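You operate a simulated robot arm through the tools that you are given. There is no shell and no other tool.

You are at the controls of a simulated two-armed robot. One attempt, no reset.

JOB
Clear the strip printer's list, scan the purple rack's four slides and print.
Fine: clear first; scan no other; one press of each button; the scanner goes back.

The check looks at the end state, three seconds after you hand in, the way a careful person would. Anything else that was tipped, shoved, dropped, spilled or broken makes it a failure.

ROBOT AND FRAMES
Two 7-joint arms with fingered hands on one trunk that stands fixed in place. Base frame: the origin is at the foot of the trunk, x ahead of it, y to its left, z up. Lengths are in m, angles in rad, forces in N, time in s.
The left shoulder is at [0.02, 0.269, 1.197], the right one opposite. Each reaches about 1.298 m from its shoulder. Payload 5 kg a hand.
The TCP of each hand is the grasp point between the finger pads, 0.042 m short of the fingertips. In the tool frame z runs along the fingers and y along their closing line. The gripper opens to 0.208 m; its body begins 0.119 m behind the TCP. The gripper is a hand of 4 fingers: y runs from the thumb to the fingers, the wrist lies at [0, 0, -0.317] in the tool frame, and closing takes about 1.5 s.
Orientation is that of the tool frame in the base frame, as a unit quaternion [x, y, z, w]. With the fingers straight down and closing along the base's y, the tool's x points along the base's -x, its y along +y and its z along -z.

CONTROLS
- The arms move only by the tool servo_tool. It takes "left_targets", "right_targets" or both (then of equal length, played together; a hand with none holds still); each is a list of rows, each an object (a shift or turn left out is 0, a gripper value left out holds the last) with "linear": the shift along the base's x, y, z in units of 20 mm (1.0 is 20 mm), a list of three; "turn": the turn, a rotation vector about the base's x, y, z in units of 6 degrees (1.0 is 6 degrees), a list of three. In form: [{"linear": [x, y, z], "turn": [rx, ry, rz]}, ...]. A call has 1 to 20 rows; each row shifts and turns the commanded pose from where the row before left it. "left_hand" and "right_hand" are, for a hand that has rows, the opening, from 0 (shut) to 1 (fully open), set as the call begins (left out, the last holds). A call with a number of a shift or a turn outside -1 to 1 is refused whole. A row lasts 0.2 s, in which the tool goes at most 0.05 m and 0.15 rad; a call with a longer step from one row to the next is refused whole, and so is a gripper value outside its range. Where a pose cannot be reached the arm comes as near as it can. A force on the tool above 40 N (or 10 N above the force at the start of the call, whichever is more), or a blocked arm, ends the call early, and 0.2 s more pass. The fingers move at their own pace (about 0.153 m/s each) and stop on an object; they squeeze with about 25 N. The grip force told is the motor's: it shows also when the fingers shut on nothing. Time passes only in rows, and 0.2 s behind the last, so rows that do not move let the fingers close. It gives the time, the measured TCP pose, the force on the tool (base axes), the opening and the grip force at its end, in the units of the frame above (readings bear some noise), with the torque about the TCP (base axes, N m) and any sound that the robot's microphone picked up.
- Cameras (640 x 400 px; columns grow to the right, rows downward): "scene" is now at [0.151, 0.0109, 1.4982]; the picture's right is [0.08, -1.00, 0.00], its down [-0.31, -0.03, -0.95] and it looks along [0.95, 0.08, -0.31] (base axes); focal length 214 px, centre (320, 200). "left" rides on the left gripper at [-0.094, 0.001, -0.146] in its tool frame; the picture's right is [-0.02, -1.00, 0.00], its down [0.84, -0.01, -0.54] and it looks along [0.54, -0.01, 0.84] (tool axes); focal length 280 px, centre (320, 200). "right" rides on the right gripper at [0.094, 0.001, -0.146] in its tool frame; the picture's right is [-0.01, 1.00, 0.00], its down [-0.84, -0.01, -0.54] and it looks along [-0.54, -0.01, 0.84] (tool axes); focal length 280 px, centre (320, 200). There is no depth. A picture from a camera that has moved, and an enlarged one, comes with that camera's place and axes in the base frame and with its lens. The place of the scene camera against the robot may be out by one fixed shift of up to 0.018 m in any direction.
- camera(camera): a new picture of that camera. The clock stands still meanwhile.
- raise_lower(by): moves the trunk up (or, below 0, down) by that many m; the arms and the scene camera ride with it, the base frame stays. It gives what a move gives, with no picture.
- set_fingers(finger1, finger2, finger3, thumb_bend, hand): sets how far each is bent, from 0 (flat) to 1 (curled in); at 0.3 the hand is open as for a grip, at 0.7 the pads meet at the TCP. One left out holds its place. A second passes; each finger stops where it meets its share of the squeeze, and holds until it gets a number again. A gripper value or a shape takes the hand back. It gives what a move gives, with no picture; readings hold the bend of each and the force on the fingers (four entries, about 0 where the hand has none), thumb and palm.
- hand_shape(shape, hand): the hand has 4 fingers and takes this shape, open, in about a second: jaw (thumb against the fingers, like two jaws); tri (thumb and two fingers); tip (a fingertip pinch); poke (one finger out to press); point (the index stretched); flat (the hand flat); cup (the hand cupped); fist (a fist). The gripper value then closes the fingers along that shape, each until it touches; the sizes above hold for jaw. It gives what a move gives, with no picture.
- turn_head(pan, tilt): turns the head with the scene camera to pan (to the left, within 1.396 rad either way) and tilt (down, from -0.506 to 1.204), counted from straight ahead of the robot (the tilt from the chest, where the trunk bows). It gives what a move gives.
- zoom(camera, box): a new picture of the part [left, top, right, bottom] of that camera's present view, enlarged. The clock stands still meanwhile.
- job_done(): hands the job in; it is judged then, once.

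Nothing tells you positions but the pictures and the camera data. Unless the task says otherwise, let go and move clear before handing in.

The tools are called after "Emit:" as name(argument=value, ...) on one line, values as JSON. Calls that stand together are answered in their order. servo_tool: Moves the arms, as the interface text tells. Its arguments: {"type":"object","properties":{"left_targets":{"type":"array"},"left_hand":{"type":"number"},"right_targets":{"type":"array"},"right_hand":{"type":"number"}},"required":[]} The other tools are called the same way: raise_lower (by) moves the trunk up or down; hand_shape (shape, hand) gives the hand a shape; set_fingers (finger1, finger2, finger3, thumb_bend, hand) moves the fingers one by one; turn_head (pan, tilt) turns the head that bears the scene camera; camera (camera) takes a picture; zoom (camera, box) takes an enlarged picture of a part of a camera's view; job_done () hands the job in.

At the start:

```text
clock: 0.0
left_eef_pos: [0.6539, 0.65, 1.255]
left_orientation: [-0.219, 0.976, 0.0, 0.0]
left_contact_force: [-0.2, 0.6, 0.6]
left_ft_torque: [0.01, 0.02, -0.01]
left_width: 0.2079
left_grip_force: 0.0
left_shape: jaw
left_bend: [0.3, 0.3, 0.3, 0.3]
left_finger forces: [0.1, 0.0, 0.0, 0.0, 0.1, 0.1]
right_eef_pos: [0.5707, 0.0007, 1.3827]
right_orientation: [-0.218, 0.976, -0.001, 0.0]
right_contact_force: [0.2, 0.2, 0.4]
right_ft_torque: [-0.01, 0.0, 0.03]
right_width: 0.2078
right_grip_force: 0.0
right_shape: jaw
right_bend: [0.3, 0.3, 0.3, 0.3]
right_finger forces: [0.0, 0.0, 0.0, 0.1, 0.0, 0.0]
trunk travel left (down, up): [-0.575, 0.046]
head pan, tilt (commanded): [0.08, 0.318]
```

scene: 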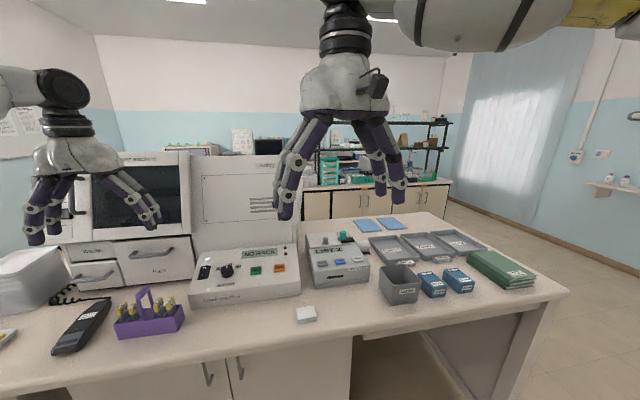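
right: 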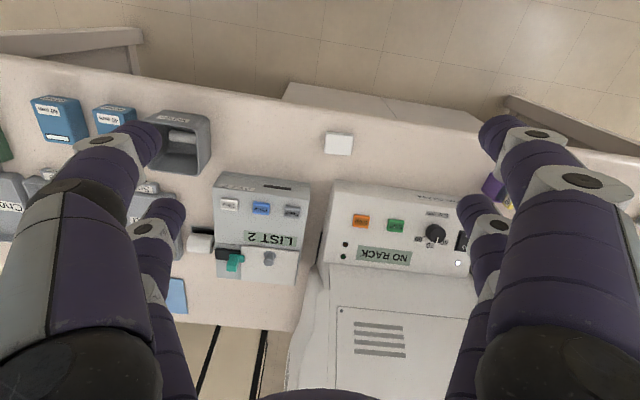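
left: 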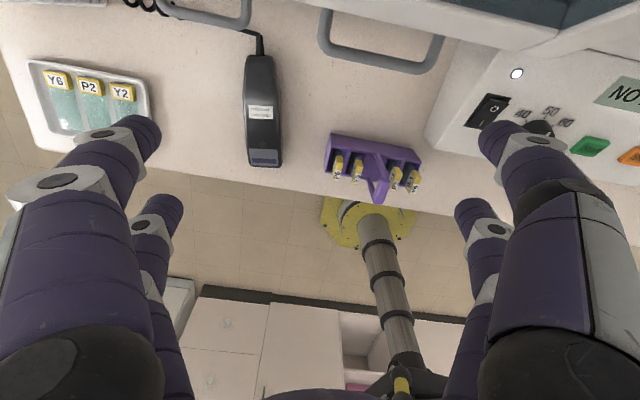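

I see a bench with a purple rack of slides, a black corded device (probably the scanner), a stainer ("NO RACK") and a smaller box reading "LIST 2" which is probably the strip printer. I'll look closer before moving.

Emit:
zoom(camera="scene", box=[290, 220, 390, 300])

Emit:
zoom(camera="scene", box=[30, 270, 210, 370])

Emit:
zoom(camera="right", box=[170, 160, 330, 300])

Emit:
zoom(camera="left", box=[220, 30, 440, 220])

```text
5.00 times, centred on (340, 260) of scene
camera zoom: at [0.151, 0.0109, 1.4982], right [0.08, -1.0, 0.0], down [-0.31, -0.03, -0.95], along [0.95, 0.08, -0.31], focal length 1072 px, centre (220, -100)
```

zoom: 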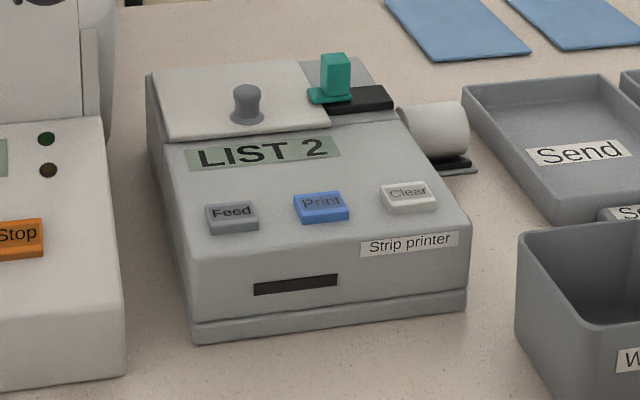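

```text
3.56 times, centred on (120, 320) of scene
camera zoom: at [0.151, 0.0109, 1.4982], right [0.08, -1.0, 0.0], down [-0.31, -0.03, -0.95], along [0.95, 0.08, -0.31], focal length 763 px, centre (1031, -227)
```

zoom: 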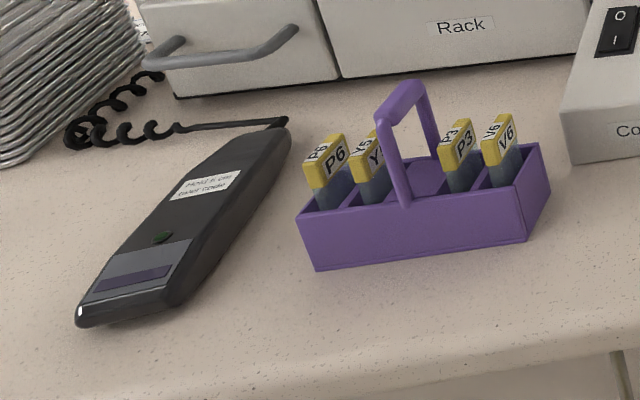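

```text
2.86 times, centred on (250, 230) of right
camera zoom: at [0.4872, -0.0395, 1.5284], right [-0.41, 0.91, 0.0], down [0.77, 0.35, 0.54], along [0.49, 0.22, -0.84], focal length 801 px, centre (520, 114)
```

zoom: 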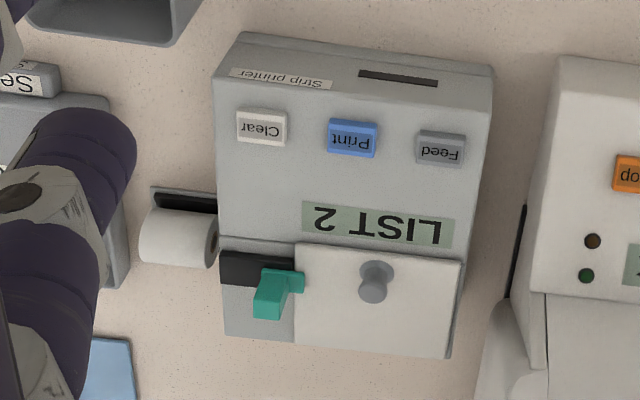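

```text
2.11 times, centred on (330, 125) of left
camera zoom: at [0.7395, 0.6918, 1.4017], right [0.44, -0.9, 0.0], down [-0.76, -0.37, 0.54], along [-0.48, -0.24, -0.84], focal length 590 px, centre (299, 358)
```

zoom: 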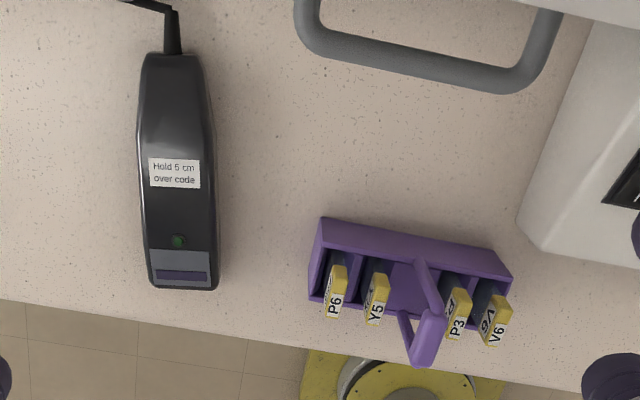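

I take the scanner to be the black corded unit near x≈0.53, y≈0.7 with its window at the end nearer the robot, and the rack to its right. I'll zoom tighter to find the codes and the scan window.

Emit:
zoom(camera="left", box=[320, 130, 430, 210])

Emit:
zoom(camera="left", box=[220, 50, 310, 175])

Emit:
zoom(camera="scene", box=[105, 280, 195, 345])

Emit:
zoom(camera="scene", box=[40, 280, 120, 365])

Emit:
zoom(camera="scene", box=[0, 230, 120, 365])

```text
5.00 times, centred on (375, 170) of left
camera zoom: at [0.7395, 0.6918, 1.4017], right [0.44, -0.9, 0.0], down [-0.76, -0.37, 0.54], along [-0.48, -0.24, -0.84], focal length 1402 px, centre (45, 350)
```

zoom: 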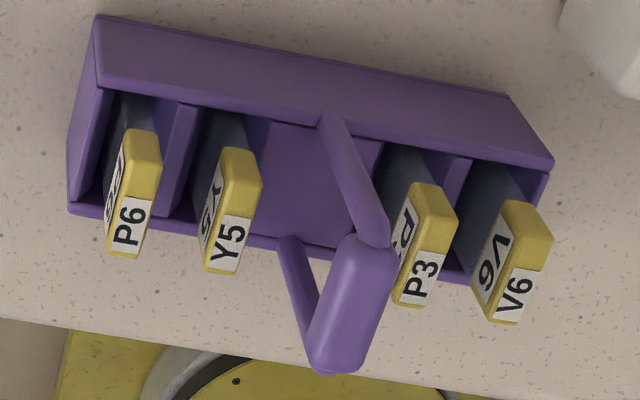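

```text
3.20 times, centred on (265, 112) of left
camera zoom: at [0.7395, 0.6918, 1.4017], right [0.44, -0.9, 0.0], down [-0.76, -0.37, 0.54], along [-0.48, -0.24, -0.84], focal length 897 px, centre (496, 480)
```

zoom: 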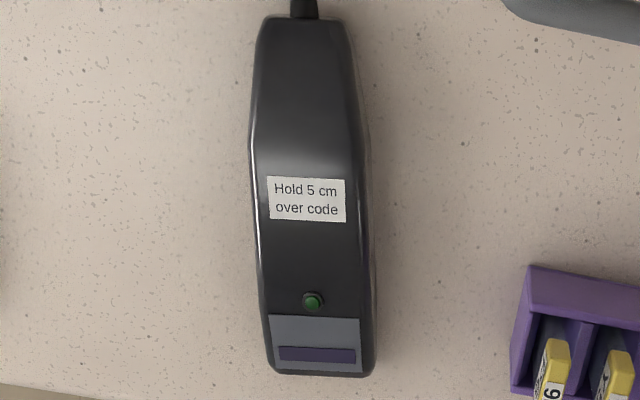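

```text
6.15 times, centred on (150, 312) of scene
camera zoom: at [0.151, 0.0109, 1.4982], right [0.08, -1.0, 0.0], down [-0.31, -0.03, -0.95], along [0.95, 0.08, -0.31], focal length 1320 px, centre (1366, -492)
```

zoom: 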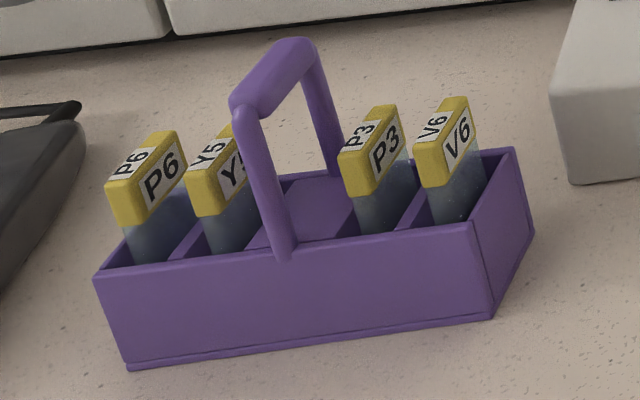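

```text
4.71 times, centred on (80, 322) of scene
camera zoom: at [0.151, 0.0109, 1.4982], right [0.08, -1.0, 0.0], down [-0.31, -0.03, -0.95], along [0.95, 0.08, -0.31], focal length 1009 px, centre (1449, -376)
```

zoom: 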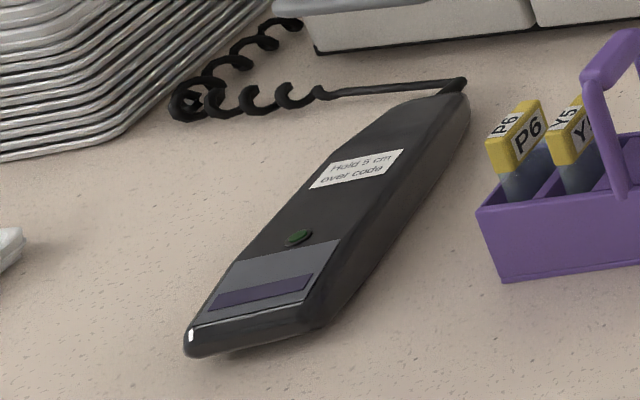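

```text
2.96 times, centred on (60, 298) of scene
camera zoom: at [0.151, 0.0109, 1.4982], right [0.08, -1.0, 0.0], down [-0.31, -0.03, -0.95], along [0.95, 0.08, -0.31], focal length 636 px, centre (1090, -89)
```

zoom: 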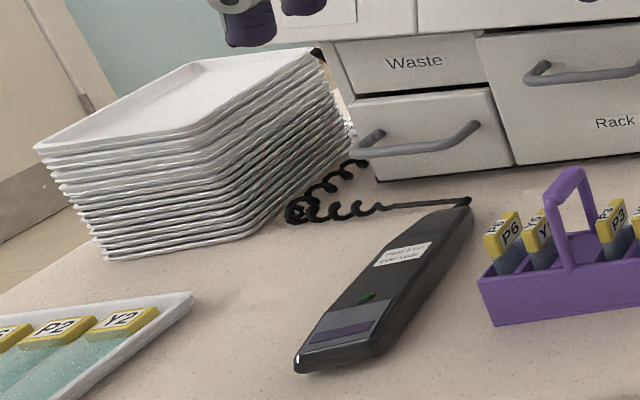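

The printer (LIST 2) has Clear at roughly (0.88, -0.08, 1.017) and Print about 7 cm to its left. I'll shape the right hand for poking and check where the fingertip sits in its camera.

Emit:
hand_shape(hand="right", shape="poke")

Emit:
camera(camera="right")

Emit:
camera(camera="scene")

```text
clock: 0.9
left_eef_pos: [0.6542, 0.6497, 1.2558]
left_orientation: [-0.219, 0.976, 0.0, 0.001]
left_contact_force: [0.2, -0.2, 0.0]
left_ft_torque: [0.01, 0.02, -0.02]
left_width: 0.2079
left_grip_force: 0.1
left_shape: jaw
left_bend: [0.3, 0.3, 0.3, 0.3]
left_finger forces: [0.1, 0.1, 0.1, 0.0, 0.1, 0.1]
right_eef_pos: [0.5718, 0.0012, 1.383]
right_orientation: [-0.219, 0.976, -0.001, -0.001]
right_contact_force: [0.4, -0.1, 0.0]
right_ft_torque: [-0.03, 0.0, 0.0]
right_width: 0.0
right_grip_force: 0.1
right_shape: poke
right_bend: [1.0, 1.0, 1.0, 0.33]
right_finger forces: [0.0, 0.1, 0.0, 0.0, 0.1, 0.1]
trunk travel left (down, up): [-0.575, 0.046]
head pan, tilt (commanded): [0.08, 0.318]
```

```text
taken
camera right: at [0.4872, -0.0395, 1.5284], right [-0.41, 0.91, 0.0], down [0.77, 0.35, 0.54], along [0.49, 0.22, -0.84], focal length 280 px, centre (320, 200)
```

right: 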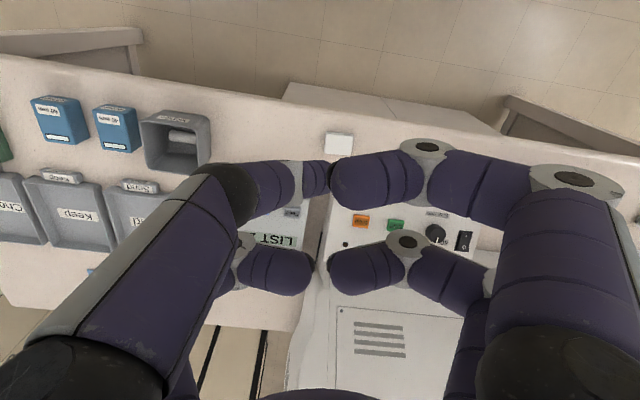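

```text
taken
camera scene: at [0.151, 0.0109, 1.4982], right [0.08, -1.0, 0.0], down [-0.31, -0.03, -0.95], along [0.95, 0.08, -0.31], focal length 214 px, centre (320, 200)
```

scene: 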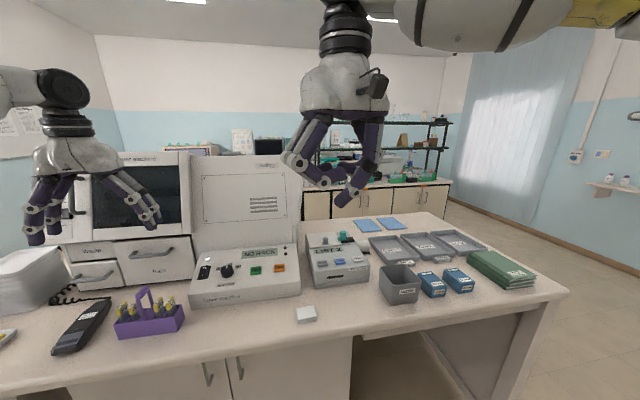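

The right hand's "poke" looks more like a pinch; I'll view it in close-up and compare it with "point".

Emit:
zoom(camera="scene", box=[260, 60, 420, 220])

Emit:
hand_shape(hand="right", shape="point")

Emit:
zoom(camera="scene", box=[260, 60, 420, 220])

Emit:
camera(camera="right")

```text
2.50 times, centred on (340, 140) of scene
camera zoom: at [0.151, 0.0109, 1.4982], right [0.08, -1.0, 0.0], down [-0.31, -0.03, -0.95], along [0.95, 0.08, -0.31], focal length 536 px, centre (270, 350)
```

zoom: 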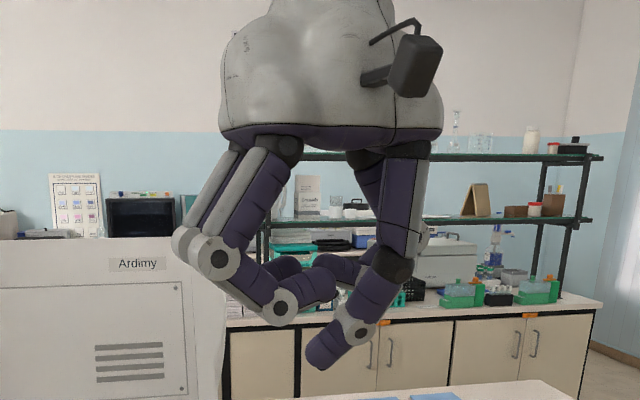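

```text
clock: 1.8
left_eef_pos: [0.6546, 0.6503, 1.2558]
left_orientation: [-0.219, 0.976, 0.0, 0.0]
left_contact_force: [0.4, -0.2, -0.4]
left_ft_torque: [0.02, -0.01, 0.01]
left_width: 0.2077
left_grip_force: 0.1
left_shape: jaw
left_bend: [0.3, 0.3, 0.3, 0.3]
left_finger forces: [0.1, 0.0, 0.0, 0.0, 0.0, 0.0]
right_eef_pos: [0.5722, 0.0005, 1.3832]
right_orientation: [-0.22, 0.976, 0.0, 0.0]
right_contact_force: [0.3, 0.8, -0.6]
right_ft_torque: [-0.03, -0.01, 0.02]
right_width: 0.2014
right_grip_force: 0.0
right_shape: point
right_bend: [0.7, 1.0, 1.0, 0.32]
right_finger forces: [0.0, 0.1, 0.1, 0.0, 0.0, 0.1]
trunk travel left (down, up): [-0.575, 0.046]
head pan, tilt (commanded): [0.08, 0.318]
```

```text
2.50 times, centred on (340, 140) of scene
camera zoom: at [0.1511, 0.0109, 1.4982], right [0.08, -1.0, 0.0], down [-0.31, -0.03, -0.95], along [0.95, 0.08, -0.31], focal length 536 px, centre (270, 350)
```

zoom: 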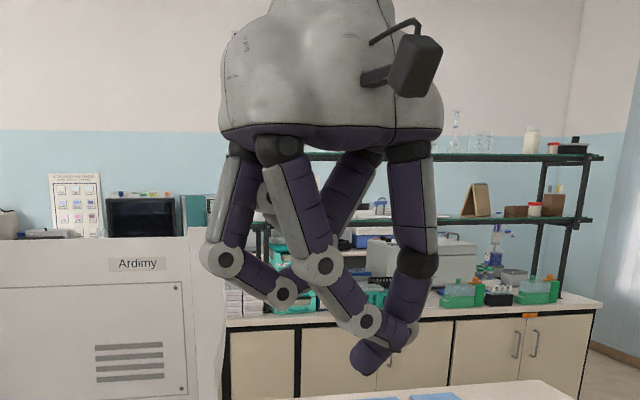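

```text
taken
camera right: at [0.4872, -0.0395, 1.5284], right [-0.41, 0.91, 0.0], down [0.77, 0.35, 0.54], along [0.49, 0.22, -0.84], focal length 280 px, centre (320, 200)
```

right: 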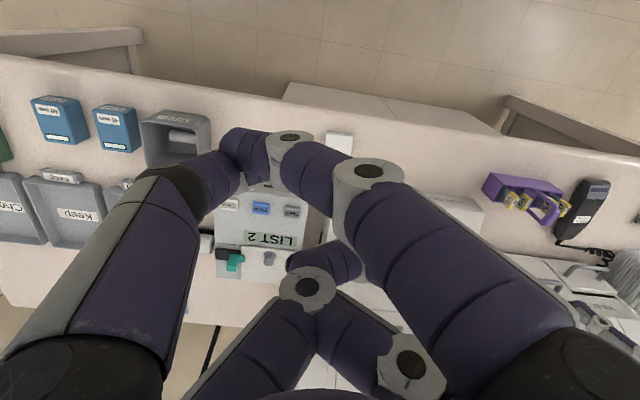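

The poke fingertip sits on the tool axis about 4 cm beyond the TCP, so I'll go back to "poke" and carry the right hand to a hover over the Clear button, well above it, and look again.

Emit:
hand_shape(hand="right", shape="poke")

Emit:
servo_tool(right_targets=[{"linear": [0.97, -0.25, 0]}, {"linear": [0.97, -0.25, 0]}, {"linear": [0.97, -0.25, 0]}, {"linear": [0.97, -0.25, 0]}, {"linear": [0.97, -0.25, 0]}, {"linear": [0.97, -0.25, 0]}, {"linear": [0.97, -0.25, -0.5]}, {"linear": [0.97, -0.25, -0.5]}, {"linear": [0.97, -0.25, -0.5]}, {"linear": [0.97, -0.25, -0.5]}, {"linear": [0.97, -0.25, -0.7]}, {"linear": [0.97, -0.25, -0.7]}, {"linear": [0.97, -0.25, -0.7]}, {"linear": [0.97, -0.25, -0.7]}, {"linear": [0.97, -0.25, -0.7]}, {"linear": [0.97, -0.25, -0.7]}, {"linear": [0, 0, -0.7]}, {"linear": [0, 0, -0.7]}, {"linear": [0, 0, -0.7]}, {"linear": [0, 0, 0]}])

Emit:
camera(camera="right")

Emit:
camera(camera="scene")

```text
clock: 2.7
left_eef_pos: [0.6554, 0.6502, 1.2554]
left_orientation: [-0.219, 0.976, 0.001, 0.0]
left_contact_force: [-0.3, -0.9, 0.1]
left_ft_torque: [0.02, -0.01, -0.01]
left_width: 0.2078
left_grip_force: 0.1
left_shape: jaw
left_bend: [0.3, 0.3, 0.3, 0.3]
left_finger forces: [0.0, 0.0, 0.0, 0.1, 0.1, 0.0]
right_eef_pos: [0.5719, 0.0009, 1.3821]
right_orientation: [-0.218, 0.976, -0.001, 0.0]
right_contact_force: [0.3, 0.0, -0.6]
right_ft_torque: [-0.04, -0.01, -0.01]
right_width: 0.0
right_grip_force: 0.1
right_shape: poke
right_bend: [1.0, 1.0, 1.0, 0.33]
right_finger forces: [0.0, 0.0, 0.1, 0.1, 0.0, 0.0]
trunk travel left (down, up): [-0.575, 0.046]
head pan, tilt (commanded): [0.08, 0.318]
```

```text
clock: 6.9
left_eef_pos: [0.6544, 0.6503, 1.255]
left_orientation: [-0.219, 0.976, -0.001, 0.0]
left_contact_force: [0.1, 1.1, 0.4]
left_ft_torque: [-0.05, 0.02, -0.02]
left_width: 0.2076
left_grip_force: 0.1
left_shape: jaw
left_bend: [0.3, 0.3, 0.3, 0.3]
left_finger forces: [0.0, 0.0, 0.0, 0.1, 0.1, 0.1]
right_eef_pos: [0.8819, -0.0804, 1.2173]
right_orientation: [-0.219, 0.976, 0.001, 0.0]
right_contact_force: [0.3, 1.0, -0.1]
right_ft_torque: [-0.09, -0.04, 0.02]
right_width: 0.0001
right_grip_force: 0.1
right_shape: poke
right_bend: [1.0, 1.0, 1.0, 0.33]
right_finger forces: [0.0, 0.1, 0.0, 0.0, 0.0, 0.0]
trunk travel left (down, up): [-0.575, 0.046]
head pan, tilt (commanded): [0.08, 0.318]
```

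```text
taken
camera right: at [0.7981, -0.1196, 1.3627], right [-0.41, 0.91, 0.0], down [0.77, 0.35, 0.54], along [0.49, 0.22, -0.84], focal length 280 px, centre (320, 200)
```

right: 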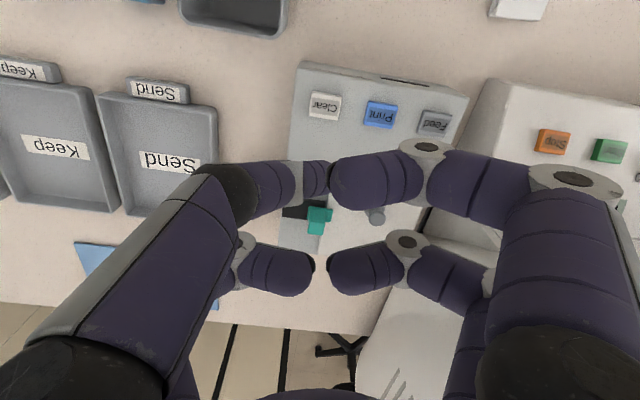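

```text
taken
camera scene: at [0.1511, 0.0113, 1.4982], right [0.08, -1.0, 0.0], down [-0.31, -0.03, -0.95], along [0.95, 0.08, -0.31], focal length 214 px, centre (320, 200)
```

scene: 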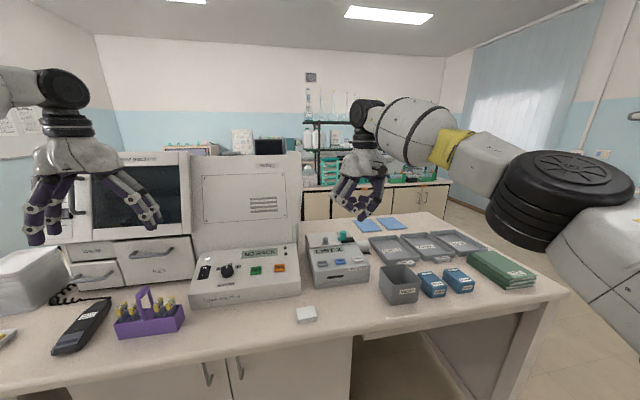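

Using two right-camera views, Clear comes out near (0.872, -0.080, ~1.03). I'll move 1 cm back and descend to about 3 cm above it, then inspect.

Emit:
servo_tool(right_targets=[{"linear": [-0.25, 0, -0.5]}, {"linear": [-0.25, 0, -0.5]}, {"linear": [0, 0, -0.8]}, {"linear": [0, 0, -0.8]}, {"linear": [0, 0, -0.8]}, {"linear": [0, 0, -0.8]}, {"linear": [0, 0, -0.4]}, {"linear": [0, 0, 0]}])

Emit:
camera(camera="right")

Emit:
zoom(camera="scene", box=[290, 160, 410, 290])

```text
clock: 8.7
left_eef_pos: [0.6545, 0.6504, 1.2563]
left_orientation: [-0.219, 0.976, 0.0, -0.001]
left_contact_force: [-0.1, -0.8, -0.1]
left_ft_torque: [0.02, -0.01, 0.03]
left_width: 0.2078
left_grip_force: 0.1
left_shape: jaw
left_bend: [0.3, 0.3, 0.3, 0.3]
left_finger forces: [0.0, 0.0, 0.0, 0.1, 0.1, 0.0]
right_eef_pos: [0.8723, -0.081, 1.1244]
right_orientation: [-0.219, 0.976, -0.001, 0.001]
right_contact_force: [-1.5, -1.2, -0.4]
right_ft_torque: [-0.02, 0.0, 0.0]
right_width: 0.0001
right_grip_force: 0.0
right_shape: poke
right_bend: [1.0, 1.0, 1.0, 0.33]
right_finger forces: [0.1, 0.0, 0.0, 0.1, 0.0, 0.1]
trunk travel left (down, up): [-0.575, 0.046]
head pan, tilt (commanded): [0.08, 0.318]
```

```text
taken
camera right: at [0.7877, -0.1201, 1.2705], right [-0.41, 0.91, 0.0], down [0.77, 0.35, 0.54], along [0.49, 0.22, -0.84], focal length 280 px, centre (320, 200)
```

right: 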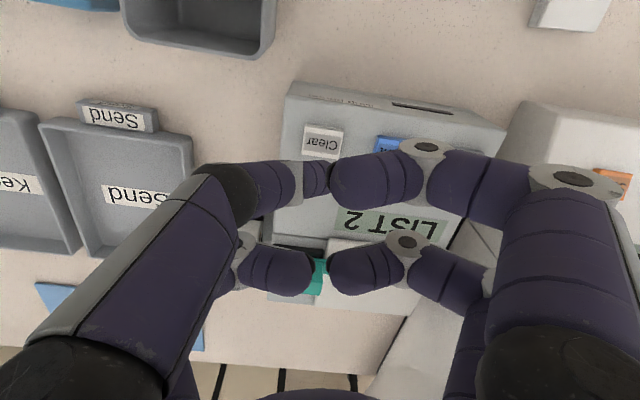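

```text
3.08 times, centred on (350, 225) of scene
camera zoom: at [0.151, 0.0108, 1.4982], right [0.08, -1.0, 0.0], down [-0.31, -0.03, -0.95], along [0.95, 0.08, -0.31], focal length 660 px, centre (228, 123)
```

zoom: 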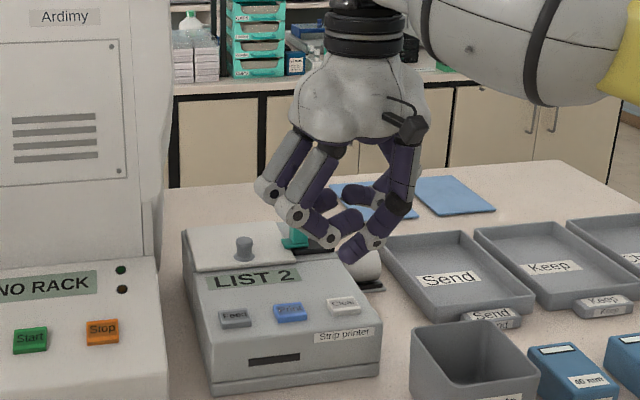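

The tip hangs about 6 cm over Clear and is within ~4 mm laterally. I'll nudge it onto centre, drop to just above the button, and check.

Emit:
servo_tool(right_targets=[{"linear": [-0.2, -0.1, -0.5]}, {"linear": [0, 0, -0.5]}, {"linear": [0, 0, -0.5]}, {"linear": [0, 0, -0.5]}, {"linear": [0, 0, 0]}])

Emit:
zoom(camera="right", box=[260, 100, 460, 225])

Emit:
zoom(camera="scene", box=[310, 200, 390, 290])

```text
clock: 9.9
left_eef_pos: [0.6551, 0.6485, 1.2557]
left_orientation: [-0.22, 0.976, 0.0, 0.0]
left_contact_force: [0.2, -0.3, 0.0]
left_ft_torque: [0.02, 0.02, 0.0]
left_width: 0.2079
left_grip_force: 0.1
left_shape: jaw
left_bend: [0.3, 0.3, 0.3, 0.3]
left_finger forces: [0.1, 0.0, 0.0, 0.0, 0.1, 0.1]
right_eef_pos: [0.8674, -0.0825, 1.0841]
right_orientation: [-0.218, 0.976, 0.0, 0.0]
right_contact_force: [-0.5, 0.0, 0.9]
right_ft_torque: [-0.01, -0.02, -0.01]
right_width: 0.0
right_grip_force: 0.1
right_shape: poke
right_bend: [1.0, 1.0, 1.0, 0.33]
right_finger forces: [0.0, 0.1, 0.0, 0.1, 0.1, 0.0]
trunk travel left (down, up): [-0.575, 0.046]
head pan, tilt (commanded): [0.08, 0.318]
```

```text
3.20 times, centred on (360, 162) of right
camera zoom: at [0.7832, -0.1224, 1.2311], right [-0.41, 0.91, 0.0], down [0.77, 0.35, 0.54], along [0.49, 0.22, -0.84], focal length 897 px, centre (192, 320)
```

zoom: 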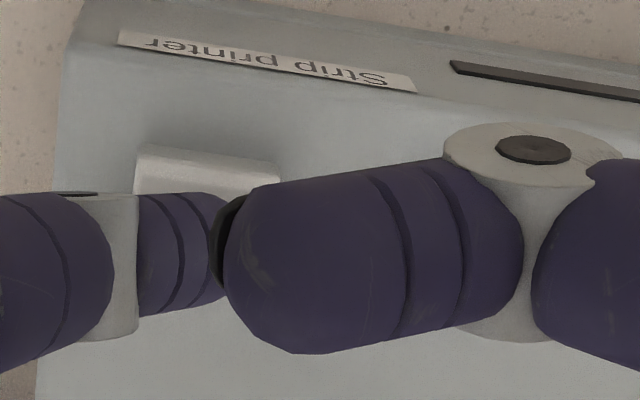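

```text
4.44 times, centred on (350, 245) of scene
camera zoom: at [0.1508, 0.0109, 1.4983], right [0.08, -1.0, 0.0], down [-0.31, -0.03, -0.95], along [0.95, 0.08, -0.31], focal length 953 px, centre (187, 0)
```

zoom: 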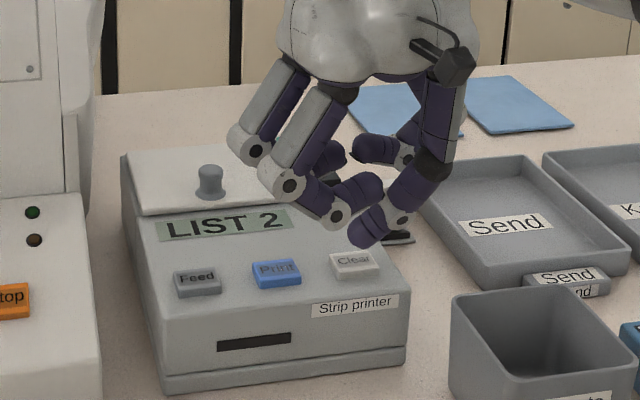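

The tip is ~1.5 cm above Clear, well within the button's outline. I'll shift 3 mm left and come down slowly.

Emit:
servo_tool(right_targets=[{"linear": [0, 0.15, -0.25]}, {"linear": [0, 0, -0.25]}, {"linear": [0, 0, 0]}])

Emit:
zoom(camera="scene", box=[310, 200, 390, 290])

```text
clock: 10.7
left_eef_pos: [0.6544, 0.6496, 1.2557]
left_orientation: [-0.219, 0.976, 0.0, -0.001]
left_contact_force: [-1.0, 0.3, 0.3]
left_ft_torque: [-0.04, -0.02, 0.03]
left_width: 0.2075
left_grip_force: 0.1
left_shape: jaw
left_bend: [0.3, 0.3, 0.3, 0.3]
left_finger forces: [0.0, 0.0, 0.1, 0.0, 0.0, 0.0]
right_eef_pos: [0.8679, -0.0789, 1.0743]
right_orientation: [-0.22, 0.976, 0.001, 0.0]
right_contact_force: [-0.7, 0.0, 0.7]
right_ft_torque: [0.0, 0.0, 0.0]
right_width: 0.0001
right_grip_force: 0.0
right_shape: poke
right_bend: [1.0, 1.0, 1.0, 0.33]
right_finger forces: [0.0, 0.0, 0.0, 0.0, 0.1, 0.0]
trunk travel left (down, up): [-0.575, 0.046]
head pan, tilt (commanded): [0.08, 0.318]
```

```text
4.44 times, centred on (350, 245) of scene
camera zoom: at [0.1509, 0.011, 1.4982], right [0.08, -1.0, 0.0], down [-0.31, -0.03, -0.95], along [0.95, 0.08, -0.31], focal length 953 px, centre (187, 0)
```

zoom: 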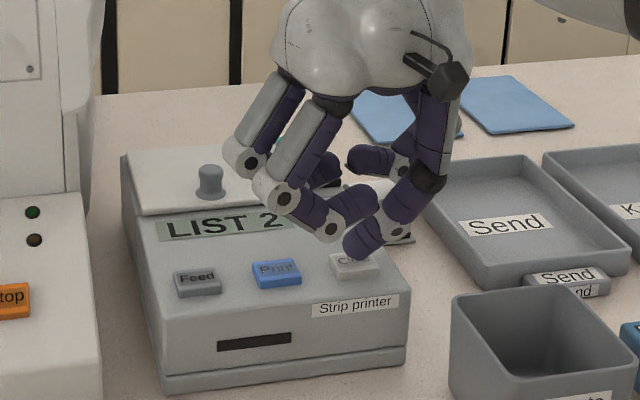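

The fingertip is just over the back half of Clear now. I'll descend in 2 mm steps and watch for contact force or sound.

Emit:
servo_tool(right_targets=[{"linear": [-0.1, 0, -0.1]}, {"linear": [-0.1, 0, -0.1]}, {"linear": [0, 0, 0]}])

Emit:
zoom(camera="scene", box=[310, 200, 390, 290])

```text
clock: 11.5
left_eef_pos: [0.6549, 0.6492, 1.2563]
left_orientation: [-0.219, 0.976, 0.0, -0.001]
left_contact_force: [-0.1, 0.0, 0.5]
left_ft_torque: [0.0, -0.01, -0.01]
left_width: 0.2081
left_grip_force: 0.0
left_shape: jaw
left_bend: [0.3, 0.3, 0.3, 0.3]
left_finger forces: [0.0, 0.1, 0.0, 0.1, 0.0, 0.0]
right_eef_pos: [0.8639, -0.078, 1.0709]
right_orientation: [-0.219, 0.976, 0.0, 0.001]
right_contact_force: [0.3, 1.3, 1.8]
right_ft_torque: [0.02, -0.06, 0.0]
right_width: 0.0001
right_grip_force: 0.1
right_shape: poke
right_bend: [1.0, 1.0, 1.0, 0.33]
right_finger forces: [0.0, 0.1, 0.0, 0.1, 2.1, 0.1]
trunk travel left (down, up): [-0.575, 0.046]
head pan, tilt (commanded): [0.08, 0.318]
heard: click
```

```text
4.44 times, centred on (350, 245) of scene
camera zoom: at [0.151, 0.011, 1.4982], right [0.08, -1.0, 0.0], down [-0.31, -0.03, -0.95], along [0.95, 0.08, -0.31], focal length 953 px, centre (187, 0)
```

zoom: 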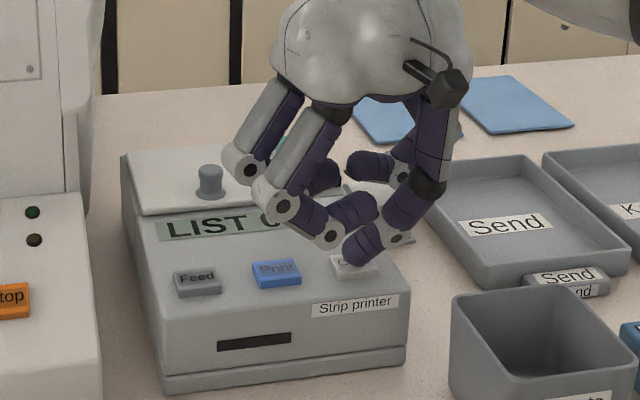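

A click was heard with about 2 N on the thumb, and the display seems to have changed. I'll lift straight off and read it.

Emit:
servo_tool(right_targets=[{"linear": [0, 0, 0.5]}, {"linear": [0, 0, 1]}, {"linear": [0, 0, 1]}, {"linear": [0, 0, 1]}, {"linear": [0, 0, 1]}, {"linear": [0, 0, 1]}, {"linear": [0, 0, 1]}, {"linear": [0, 0, 1]}])

Emit:
zoom(camera="scene", box=[290, 200, 390, 290])

Emit:
camera(camera="right")

```text
clock: 13.3
left_eef_pos: [0.6543, 0.6508, 1.2569]
left_orientation: [-0.22, 0.976, 0.001, 0.0]
left_contact_force: [-1.7, 0.2, -0.1]
left_ft_torque: [-0.06, -0.07, -0.01]
left_width: 0.2079
left_grip_force: 0.1
left_shape: jaw
left_bend: [0.3, 0.3, 0.3, 0.3]
left_finger forces: [0.0, 0.0, 0.1, 0.0, 0.1, 0.0]
right_eef_pos: [0.8625, -0.0791, 1.2206]
right_orientation: [-0.219, 0.976, 0.0, 0.0]
right_contact_force: [0.4, 0.2, -0.1]
right_ft_torque: [-0.05, -0.06, -0.03]
right_width: 0.0001
right_grip_force: 0.1
right_shape: poke
right_bend: [1.0, 1.0, 1.0, 0.33]
right_finger forces: [0.1, 0.0, 0.0, 0.1, 0.0, 0.0]
trunk travel left (down, up): [-0.575, 0.046]
head pan, tilt (commanded): [0.08, 0.318]
```

```text
4.44 times, centred on (340, 245) of scene
camera zoom: at [0.1506, 0.0113, 1.4983], right [0.08, -1.0, 0.0], down [-0.31, -0.03, -0.95], along [0.95, 0.08, -0.31], focal length 953 px, centre (231, 0)
```

zoom: 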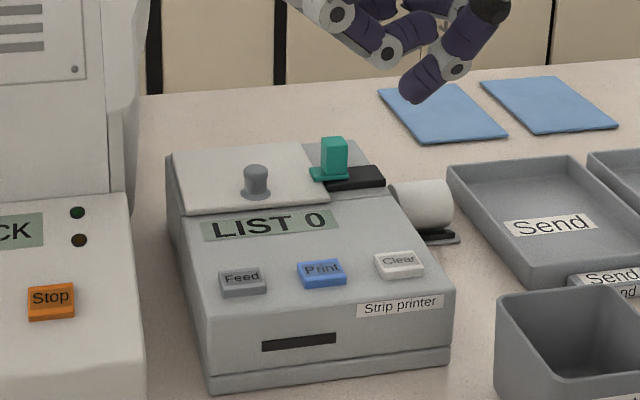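

```text
taken
camera right: at [0.7785, -0.1196, 1.3657], right [-0.41, 0.91, 0.0], down [0.77, 0.35, 0.54], along [0.49, 0.22, -0.84], focal length 280 px, centre (320, 200)
```

right: 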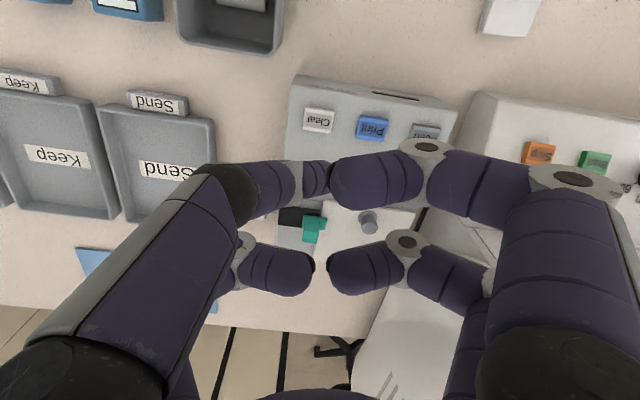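

LIST 0 is confirmed, so the clear is done. Next the left hand goes above the scanner (centre about (0.59, 0.715)), staying high, to measure it before grasping.

Emit:
servo_tool(left_targets=[{"linear": [-0.66, 0.65, 0]}, {"linear": [-0.66, 0.65, 0]}, {"linear": [-0.66, 0.65, 0]}, {"linear": [-0.66, 0.65, 0]}, {"linear": [-0.66, 0.65, -0.5]}, {"linear": [0, 0, -0.5]}, {"linear": [0, 0, 0]}])

Emit:
camera(camera="left")

Emit:
camera(camera="scene")

```text
clock: 14.9
left_eef_pos: [0.5883, 0.7146, 1.2351]
left_orientation: [-0.22, 0.976, 0.0, -0.001]
left_contact_force: [0.9, 0.0, -0.3]
left_ft_torque: [-0.02, -0.03, 0.03]
left_width: 0.208
left_grip_force: 0.1
left_shape: jaw
left_bend: [0.3, 0.3, 0.3, 0.3]
left_finger forces: [0.1, 0.0, 0.0, 0.0, 0.0, 0.0]
right_eef_pos: [0.8629, -0.0806, 1.2197]
right_orientation: [-0.219, 0.976, 0.0, 0.001]
right_contact_force: [0.8, -0.5, 0.5]
right_ft_torque: [-0.02, -0.02, 0.02]
right_width: 0.0
right_grip_force: 0.1
right_shape: poke
right_bend: [1.0, 1.0, 1.0, 0.33]
right_finger forces: [0.0, 0.1, 0.1, 0.0, 0.0, 0.0]
trunk travel left (down, up): [-0.575, 0.046]
head pan, tilt (commanded): [0.08, 0.318]
```

```text
taken
camera left: at [0.6728, 0.7574, 1.3806], right [0.44, -0.9, 0.0], down [-0.76, -0.37, 0.54], along [-0.48, -0.24, -0.84], focal length 280 px, centre (320, 200)
```

left: 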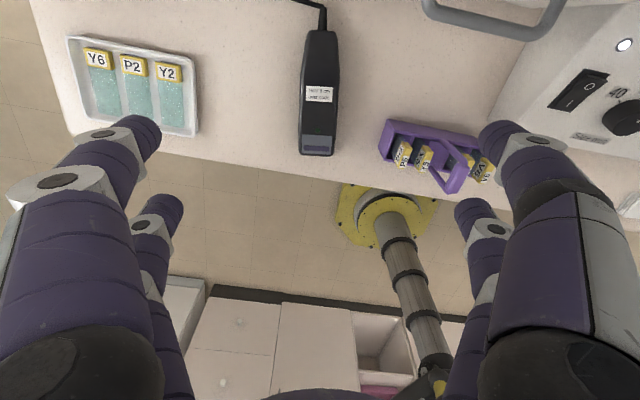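

```text
taken
camera scene: at [0.1507, 0.0111, 1.4983], right [0.08, -1.0, 0.0], down [-0.31, -0.03, -0.95], along [0.95, 0.08, -0.31], focal length 214 px, centre (320, 200)
```

scene: 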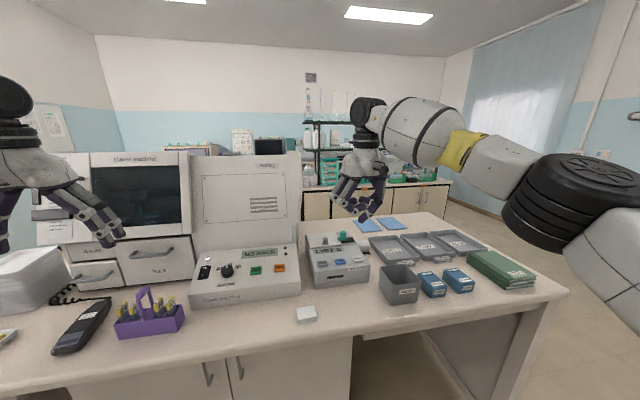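

Left-camera triangulation puts the scanner's top face at z≈0.974. I'll zoom for details of the scanner, rack and table height.

Emit:
zoom(camera="left", box=[365, 105, 505, 200])

Emit:
zoom(camera="left", box=[270, 0, 370, 170])

Emit:
zoom(camera="scene", box=[40, 280, 120, 365])

```text
4.21 times, centred on (435, 152) of left
camera zoom: at [0.6728, 0.7574, 1.3806], right [0.44, -0.9, 0.0], down [-0.76, -0.37, 0.54], along [-0.48, -0.24, -0.84], focal length 1181 px, centre (-164, 400)
```

zoom: 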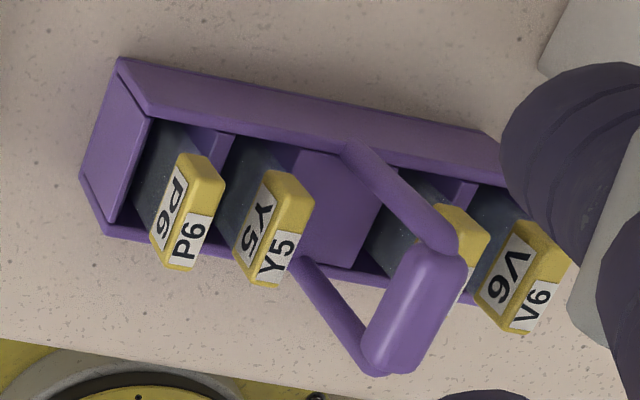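

```text
2.35 times, centred on (320, 85) of left
camera zoom: at [0.6728, 0.7574, 1.3806], right [0.44, -0.9, 0.0], down [-0.76, -0.37, 0.54], along [-0.48, -0.24, -0.84], focal length 660 px, centre (320, 471)
```

zoom: 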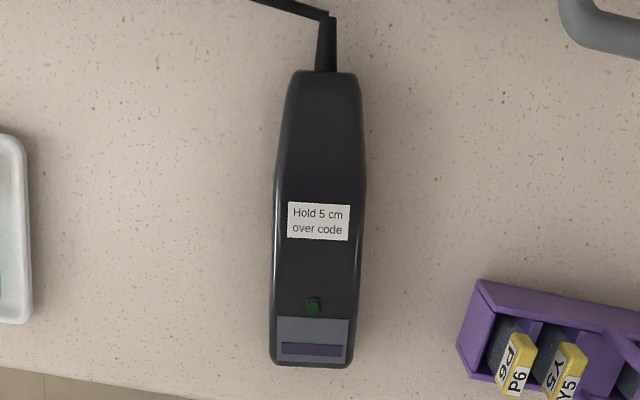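

```text
4.71 times, centred on (80, 322) of scene
camera zoom: at [0.1507, 0.0111, 1.4983], right [0.08, -1.0, 0.0], down [-0.31, -0.03, -0.95], along [0.95, 0.08, -0.31], focal length 1009 px, centre (1449, -376)
```

zoom: 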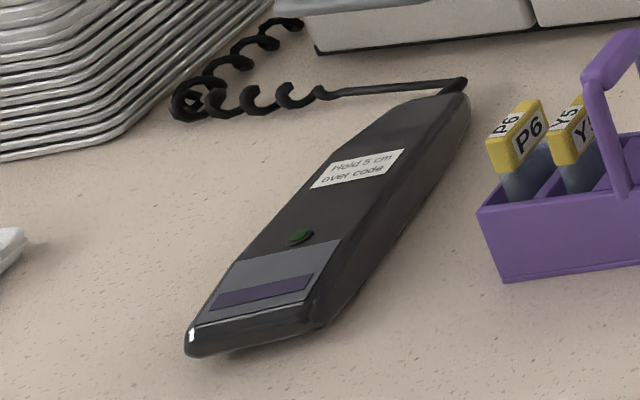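

Table is at z≈0.937, scanner top 0.974, slide top labels at z≈1.0375 (P6 (0.58,0.585), Y5 (0.587,0.555), P3 (0.603,0.498), V6 (0.611,0.469)), handle top ≈1.07. I'll narrow the left hand to half open (to stay clear of the rack), align yaw, and descend part way.

Emit:
servo_tool(left_targets=[{"linear": [0, 0, 0], "turn": [0, 0, -0.3]}, {"linear": [0, 0, -0.9]}, {"linear": [0, 0, -0.9]}, {"linear": [0, 0, -0.9]}, {"linear": [0, 0, -0.9]}, {"linear": [0, 0, -0.9]}, {"linear": [0, 0, -0.9]}, {"linear": [0, 0, -0.9]}, {"linear": [0, 0, -0.9]}, {"linear": [0, 0, 0]}], left_hand=0.5)

Emit:
camera(camera="left")

Emit:
zoom(camera="scene", box=[0, 170, 200, 365])

```text
clock: 17.1
left_eef_pos: [0.5881, 0.7127, 1.0935]
left_orientation: [-0.204, 0.979, 0.0, 0.0]
left_contact_force: [0.1, -0.5, -0.5]
left_ft_torque: [0.0, 0.02, -0.02]
left_width: 0.1046
left_grip_force: 0.1
left_shape: jaw
left_bend: [0.73, 0.73, 0.73, 0.7]
left_finger forces: [0.0, 0.0, 0.0, 0.0, 0.1, 0.1]
right_eef_pos: [0.8636, -0.0819, 1.2192]
right_orientation: [-0.219, 0.976, 0.0, 0.001]
right_contact_force: [-0.1, 0.7, 0.3]
right_ft_torque: [0.07, -0.02, -0.02]
right_width: 0.0
right_grip_force: 0.0
right_shape: poke
right_bend: [1.0, 1.0, 1.0, 0.33]
right_finger forces: [0.1, 0.1, 0.0, 0.0, 0.1, 0.0]
trunk travel left (down, up): [-0.575, 0.046]
head pan, tilt (commanded): [0.08, 0.318]
```

```text
taken
camera left: at [0.6744, 0.7535, 1.2392], right [0.41, -0.91, 0.0], down [-0.77, -0.35, 0.54], along [-0.49, -0.22, -0.84], focal length 280 px, centre (320, 200)
```

left: 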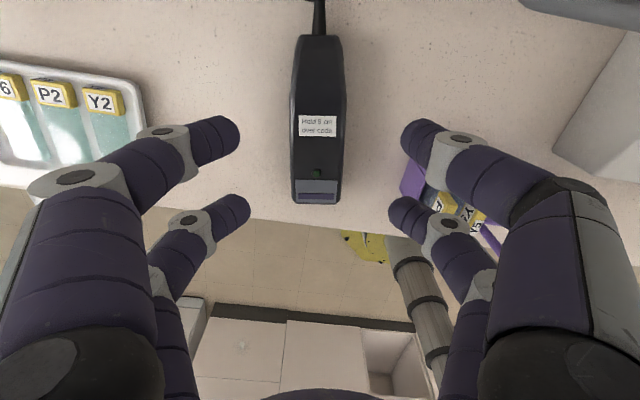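

```text
2.05 times, centred on (100, 268) of scene
camera zoom: at [0.1509, 0.0106, 1.4983], right [0.08, -1.0, 0.0], down [-0.31, -0.02, -0.95], along [0.95, 0.08, -0.31], focal length 440 px, centre (771, 62)
```

zoom: 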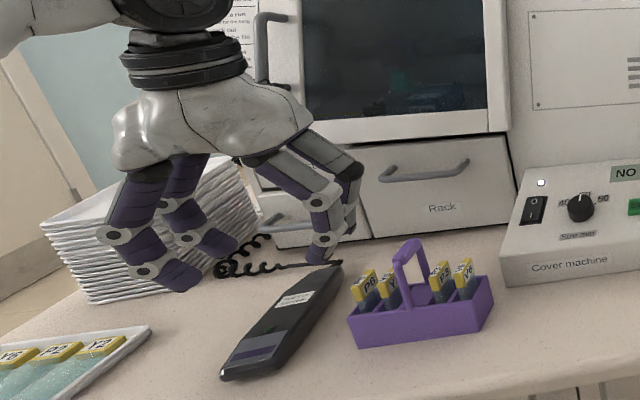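

The half-open hand straddles the scanner with clearance to rack and tray. I'll go down another 8 cm and check heights.

Emit:
servo_tool(left_targets=[{"linear": [0.05, 0.1, -0.8]}, {"linear": [0, 0, -0.8]}, {"linear": [0, 0, -0.8]}, {"linear": [0, 0, -0.8]}, {"linear": [0, 0, -0.4]}, {"linear": [0, 0, -0.2]}, {"linear": [0, 0, 0]}])

Emit:
camera(camera="left")

Emit:
zoom(camera="scene", box=[0, 200, 200, 365])

```text
clock: 18.7
left_eef_pos: [0.5896, 0.715, 1.0168]
left_orientation: [-0.204, 0.979, 0.0, 0.0]
left_contact_force: [0.8, 0.4, 0.2]
left_ft_torque: [-0.02, 0.0, 0.03]
left_width: 0.1046
left_grip_force: 0.1
left_shape: jaw
left_bend: [0.73, 0.73, 0.73, 0.7]
left_finger forces: [0.0, 0.0, 0.1, 0.1, 0.0, 0.0]
right_eef_pos: [0.8628, -0.0817, 1.2202]
right_orientation: [-0.219, 0.976, -0.001, 0.001]
right_contact_force: [0.1, -0.7, -0.4]
right_ft_torque: [0.01, 0.01, -0.04]
right_width: 0.0001
right_grip_force: 0.1
right_shape: poke
right_bend: [1.0, 1.0, 1.0, 0.33]
right_finger forces: [0.1, 0.0, 0.1, 0.1, 0.0, 0.0]
trunk travel left (down, up): [-0.575, 0.046]
head pan, tilt (commanded): [0.08, 0.318]
```

```text
taken
camera left: at [0.6763, 0.7558, 1.1622], right [0.41, -0.91, 0.0], down [-0.77, -0.35, 0.54], along [-0.49, -0.22, -0.84], focal length 280 px, centre (320, 200)
```

left: 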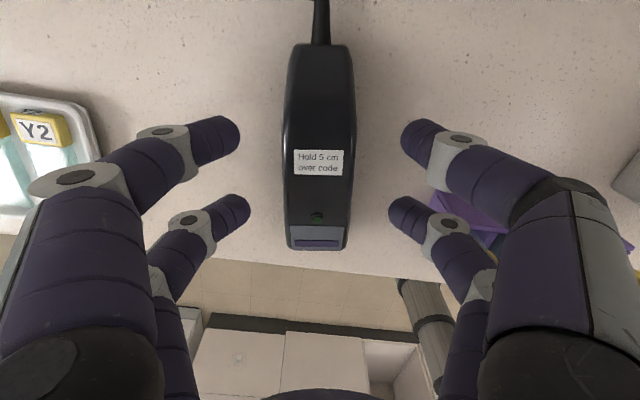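

```text
2.42 times, centred on (100, 282) of scene
camera zoom: at [0.1511, 0.0109, 1.4982], right [0.08, -1.0, 0.0], down [-0.31, -0.03, -0.95], along [0.95, 0.08, -0.31], focal length 520 px, centre (853, 0)
```

zoom: 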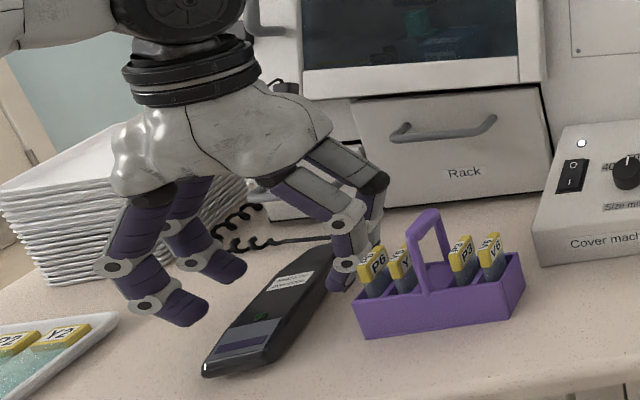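

The scanner sits centred between the digits. I'll come down 3 cm more and look at the tip-to-table gap.

Emit:
servo_tool(left_targets=[{"linear": [0, 0, -0.5]}, {"linear": [0, 0, -0.5]}, {"linear": [0, 0, -0.5]}, {"linear": [0, 0, 0]}])

Emit:
camera(camera="left")

Emit:
zoom(camera="scene", box=[20, 240, 150, 365])

```text
clock: 19.7
left_eef_pos: [0.5893, 0.7161, 0.986]
left_orientation: [-0.204, 0.979, -0.001, 0.0]
left_contact_force: [-1.3, 0.4, 0.0]
left_ft_torque: [-0.01, 0.02, 0.0]
left_width: 0.1046
left_grip_force: 0.0
left_shape: jaw
left_bend: [0.73, 0.73, 0.73, 0.7]
left_finger forces: [0.0, 0.0, 0.1, 0.0, 0.0, 0.0]
right_eef_pos: [0.8632, -0.0816, 1.2201]
right_orientation: [-0.219, 0.976, 0.001, 0.001]
right_contact_force: [0.1, 0.3, -0.1]
right_ft_torque: [0.01, 0.01, 0.0]
right_width: 0.0
right_grip_force: 0.1
right_shape: poke
right_bend: [1.0, 1.0, 1.0, 0.33]
right_finger forces: [0.1, 0.0, 0.0, 0.0, 0.0, 0.0]
trunk travel left (down, up): [-0.575, 0.046]
head pan, tilt (commanded): [0.08, 0.318]
```

```text
taken
camera left: at [0.6754, 0.756, 1.1323], right [0.41, -0.91, 0.0], down [-0.77, -0.35, 0.54], along [-0.49, -0.22, -0.84], focal length 280 px, centre (320, 200)
```

left: 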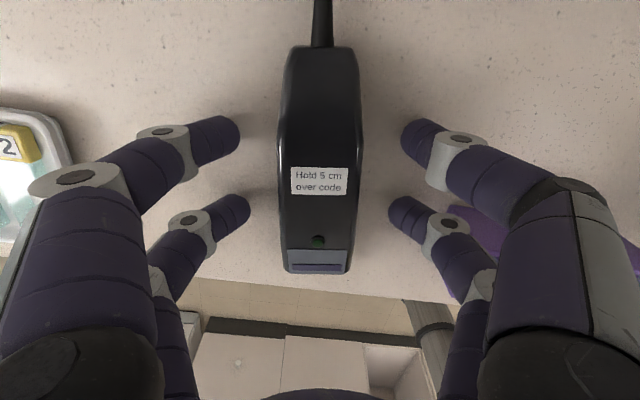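

```text
3.20 times, centred on (85, 302) of scene
camera zoom: at [0.1508, 0.0106, 1.4983], right [0.08, -1.0, 0.0], down [-0.31, -0.02, -0.95], along [0.95, 0.08, -0.31], focal length 686 px, centre (1072, -128)
```

zoom: 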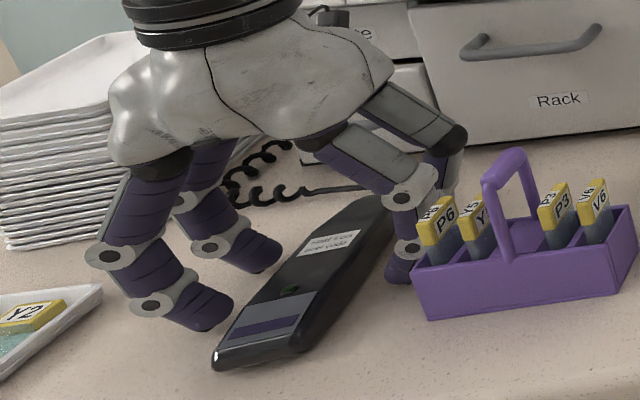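

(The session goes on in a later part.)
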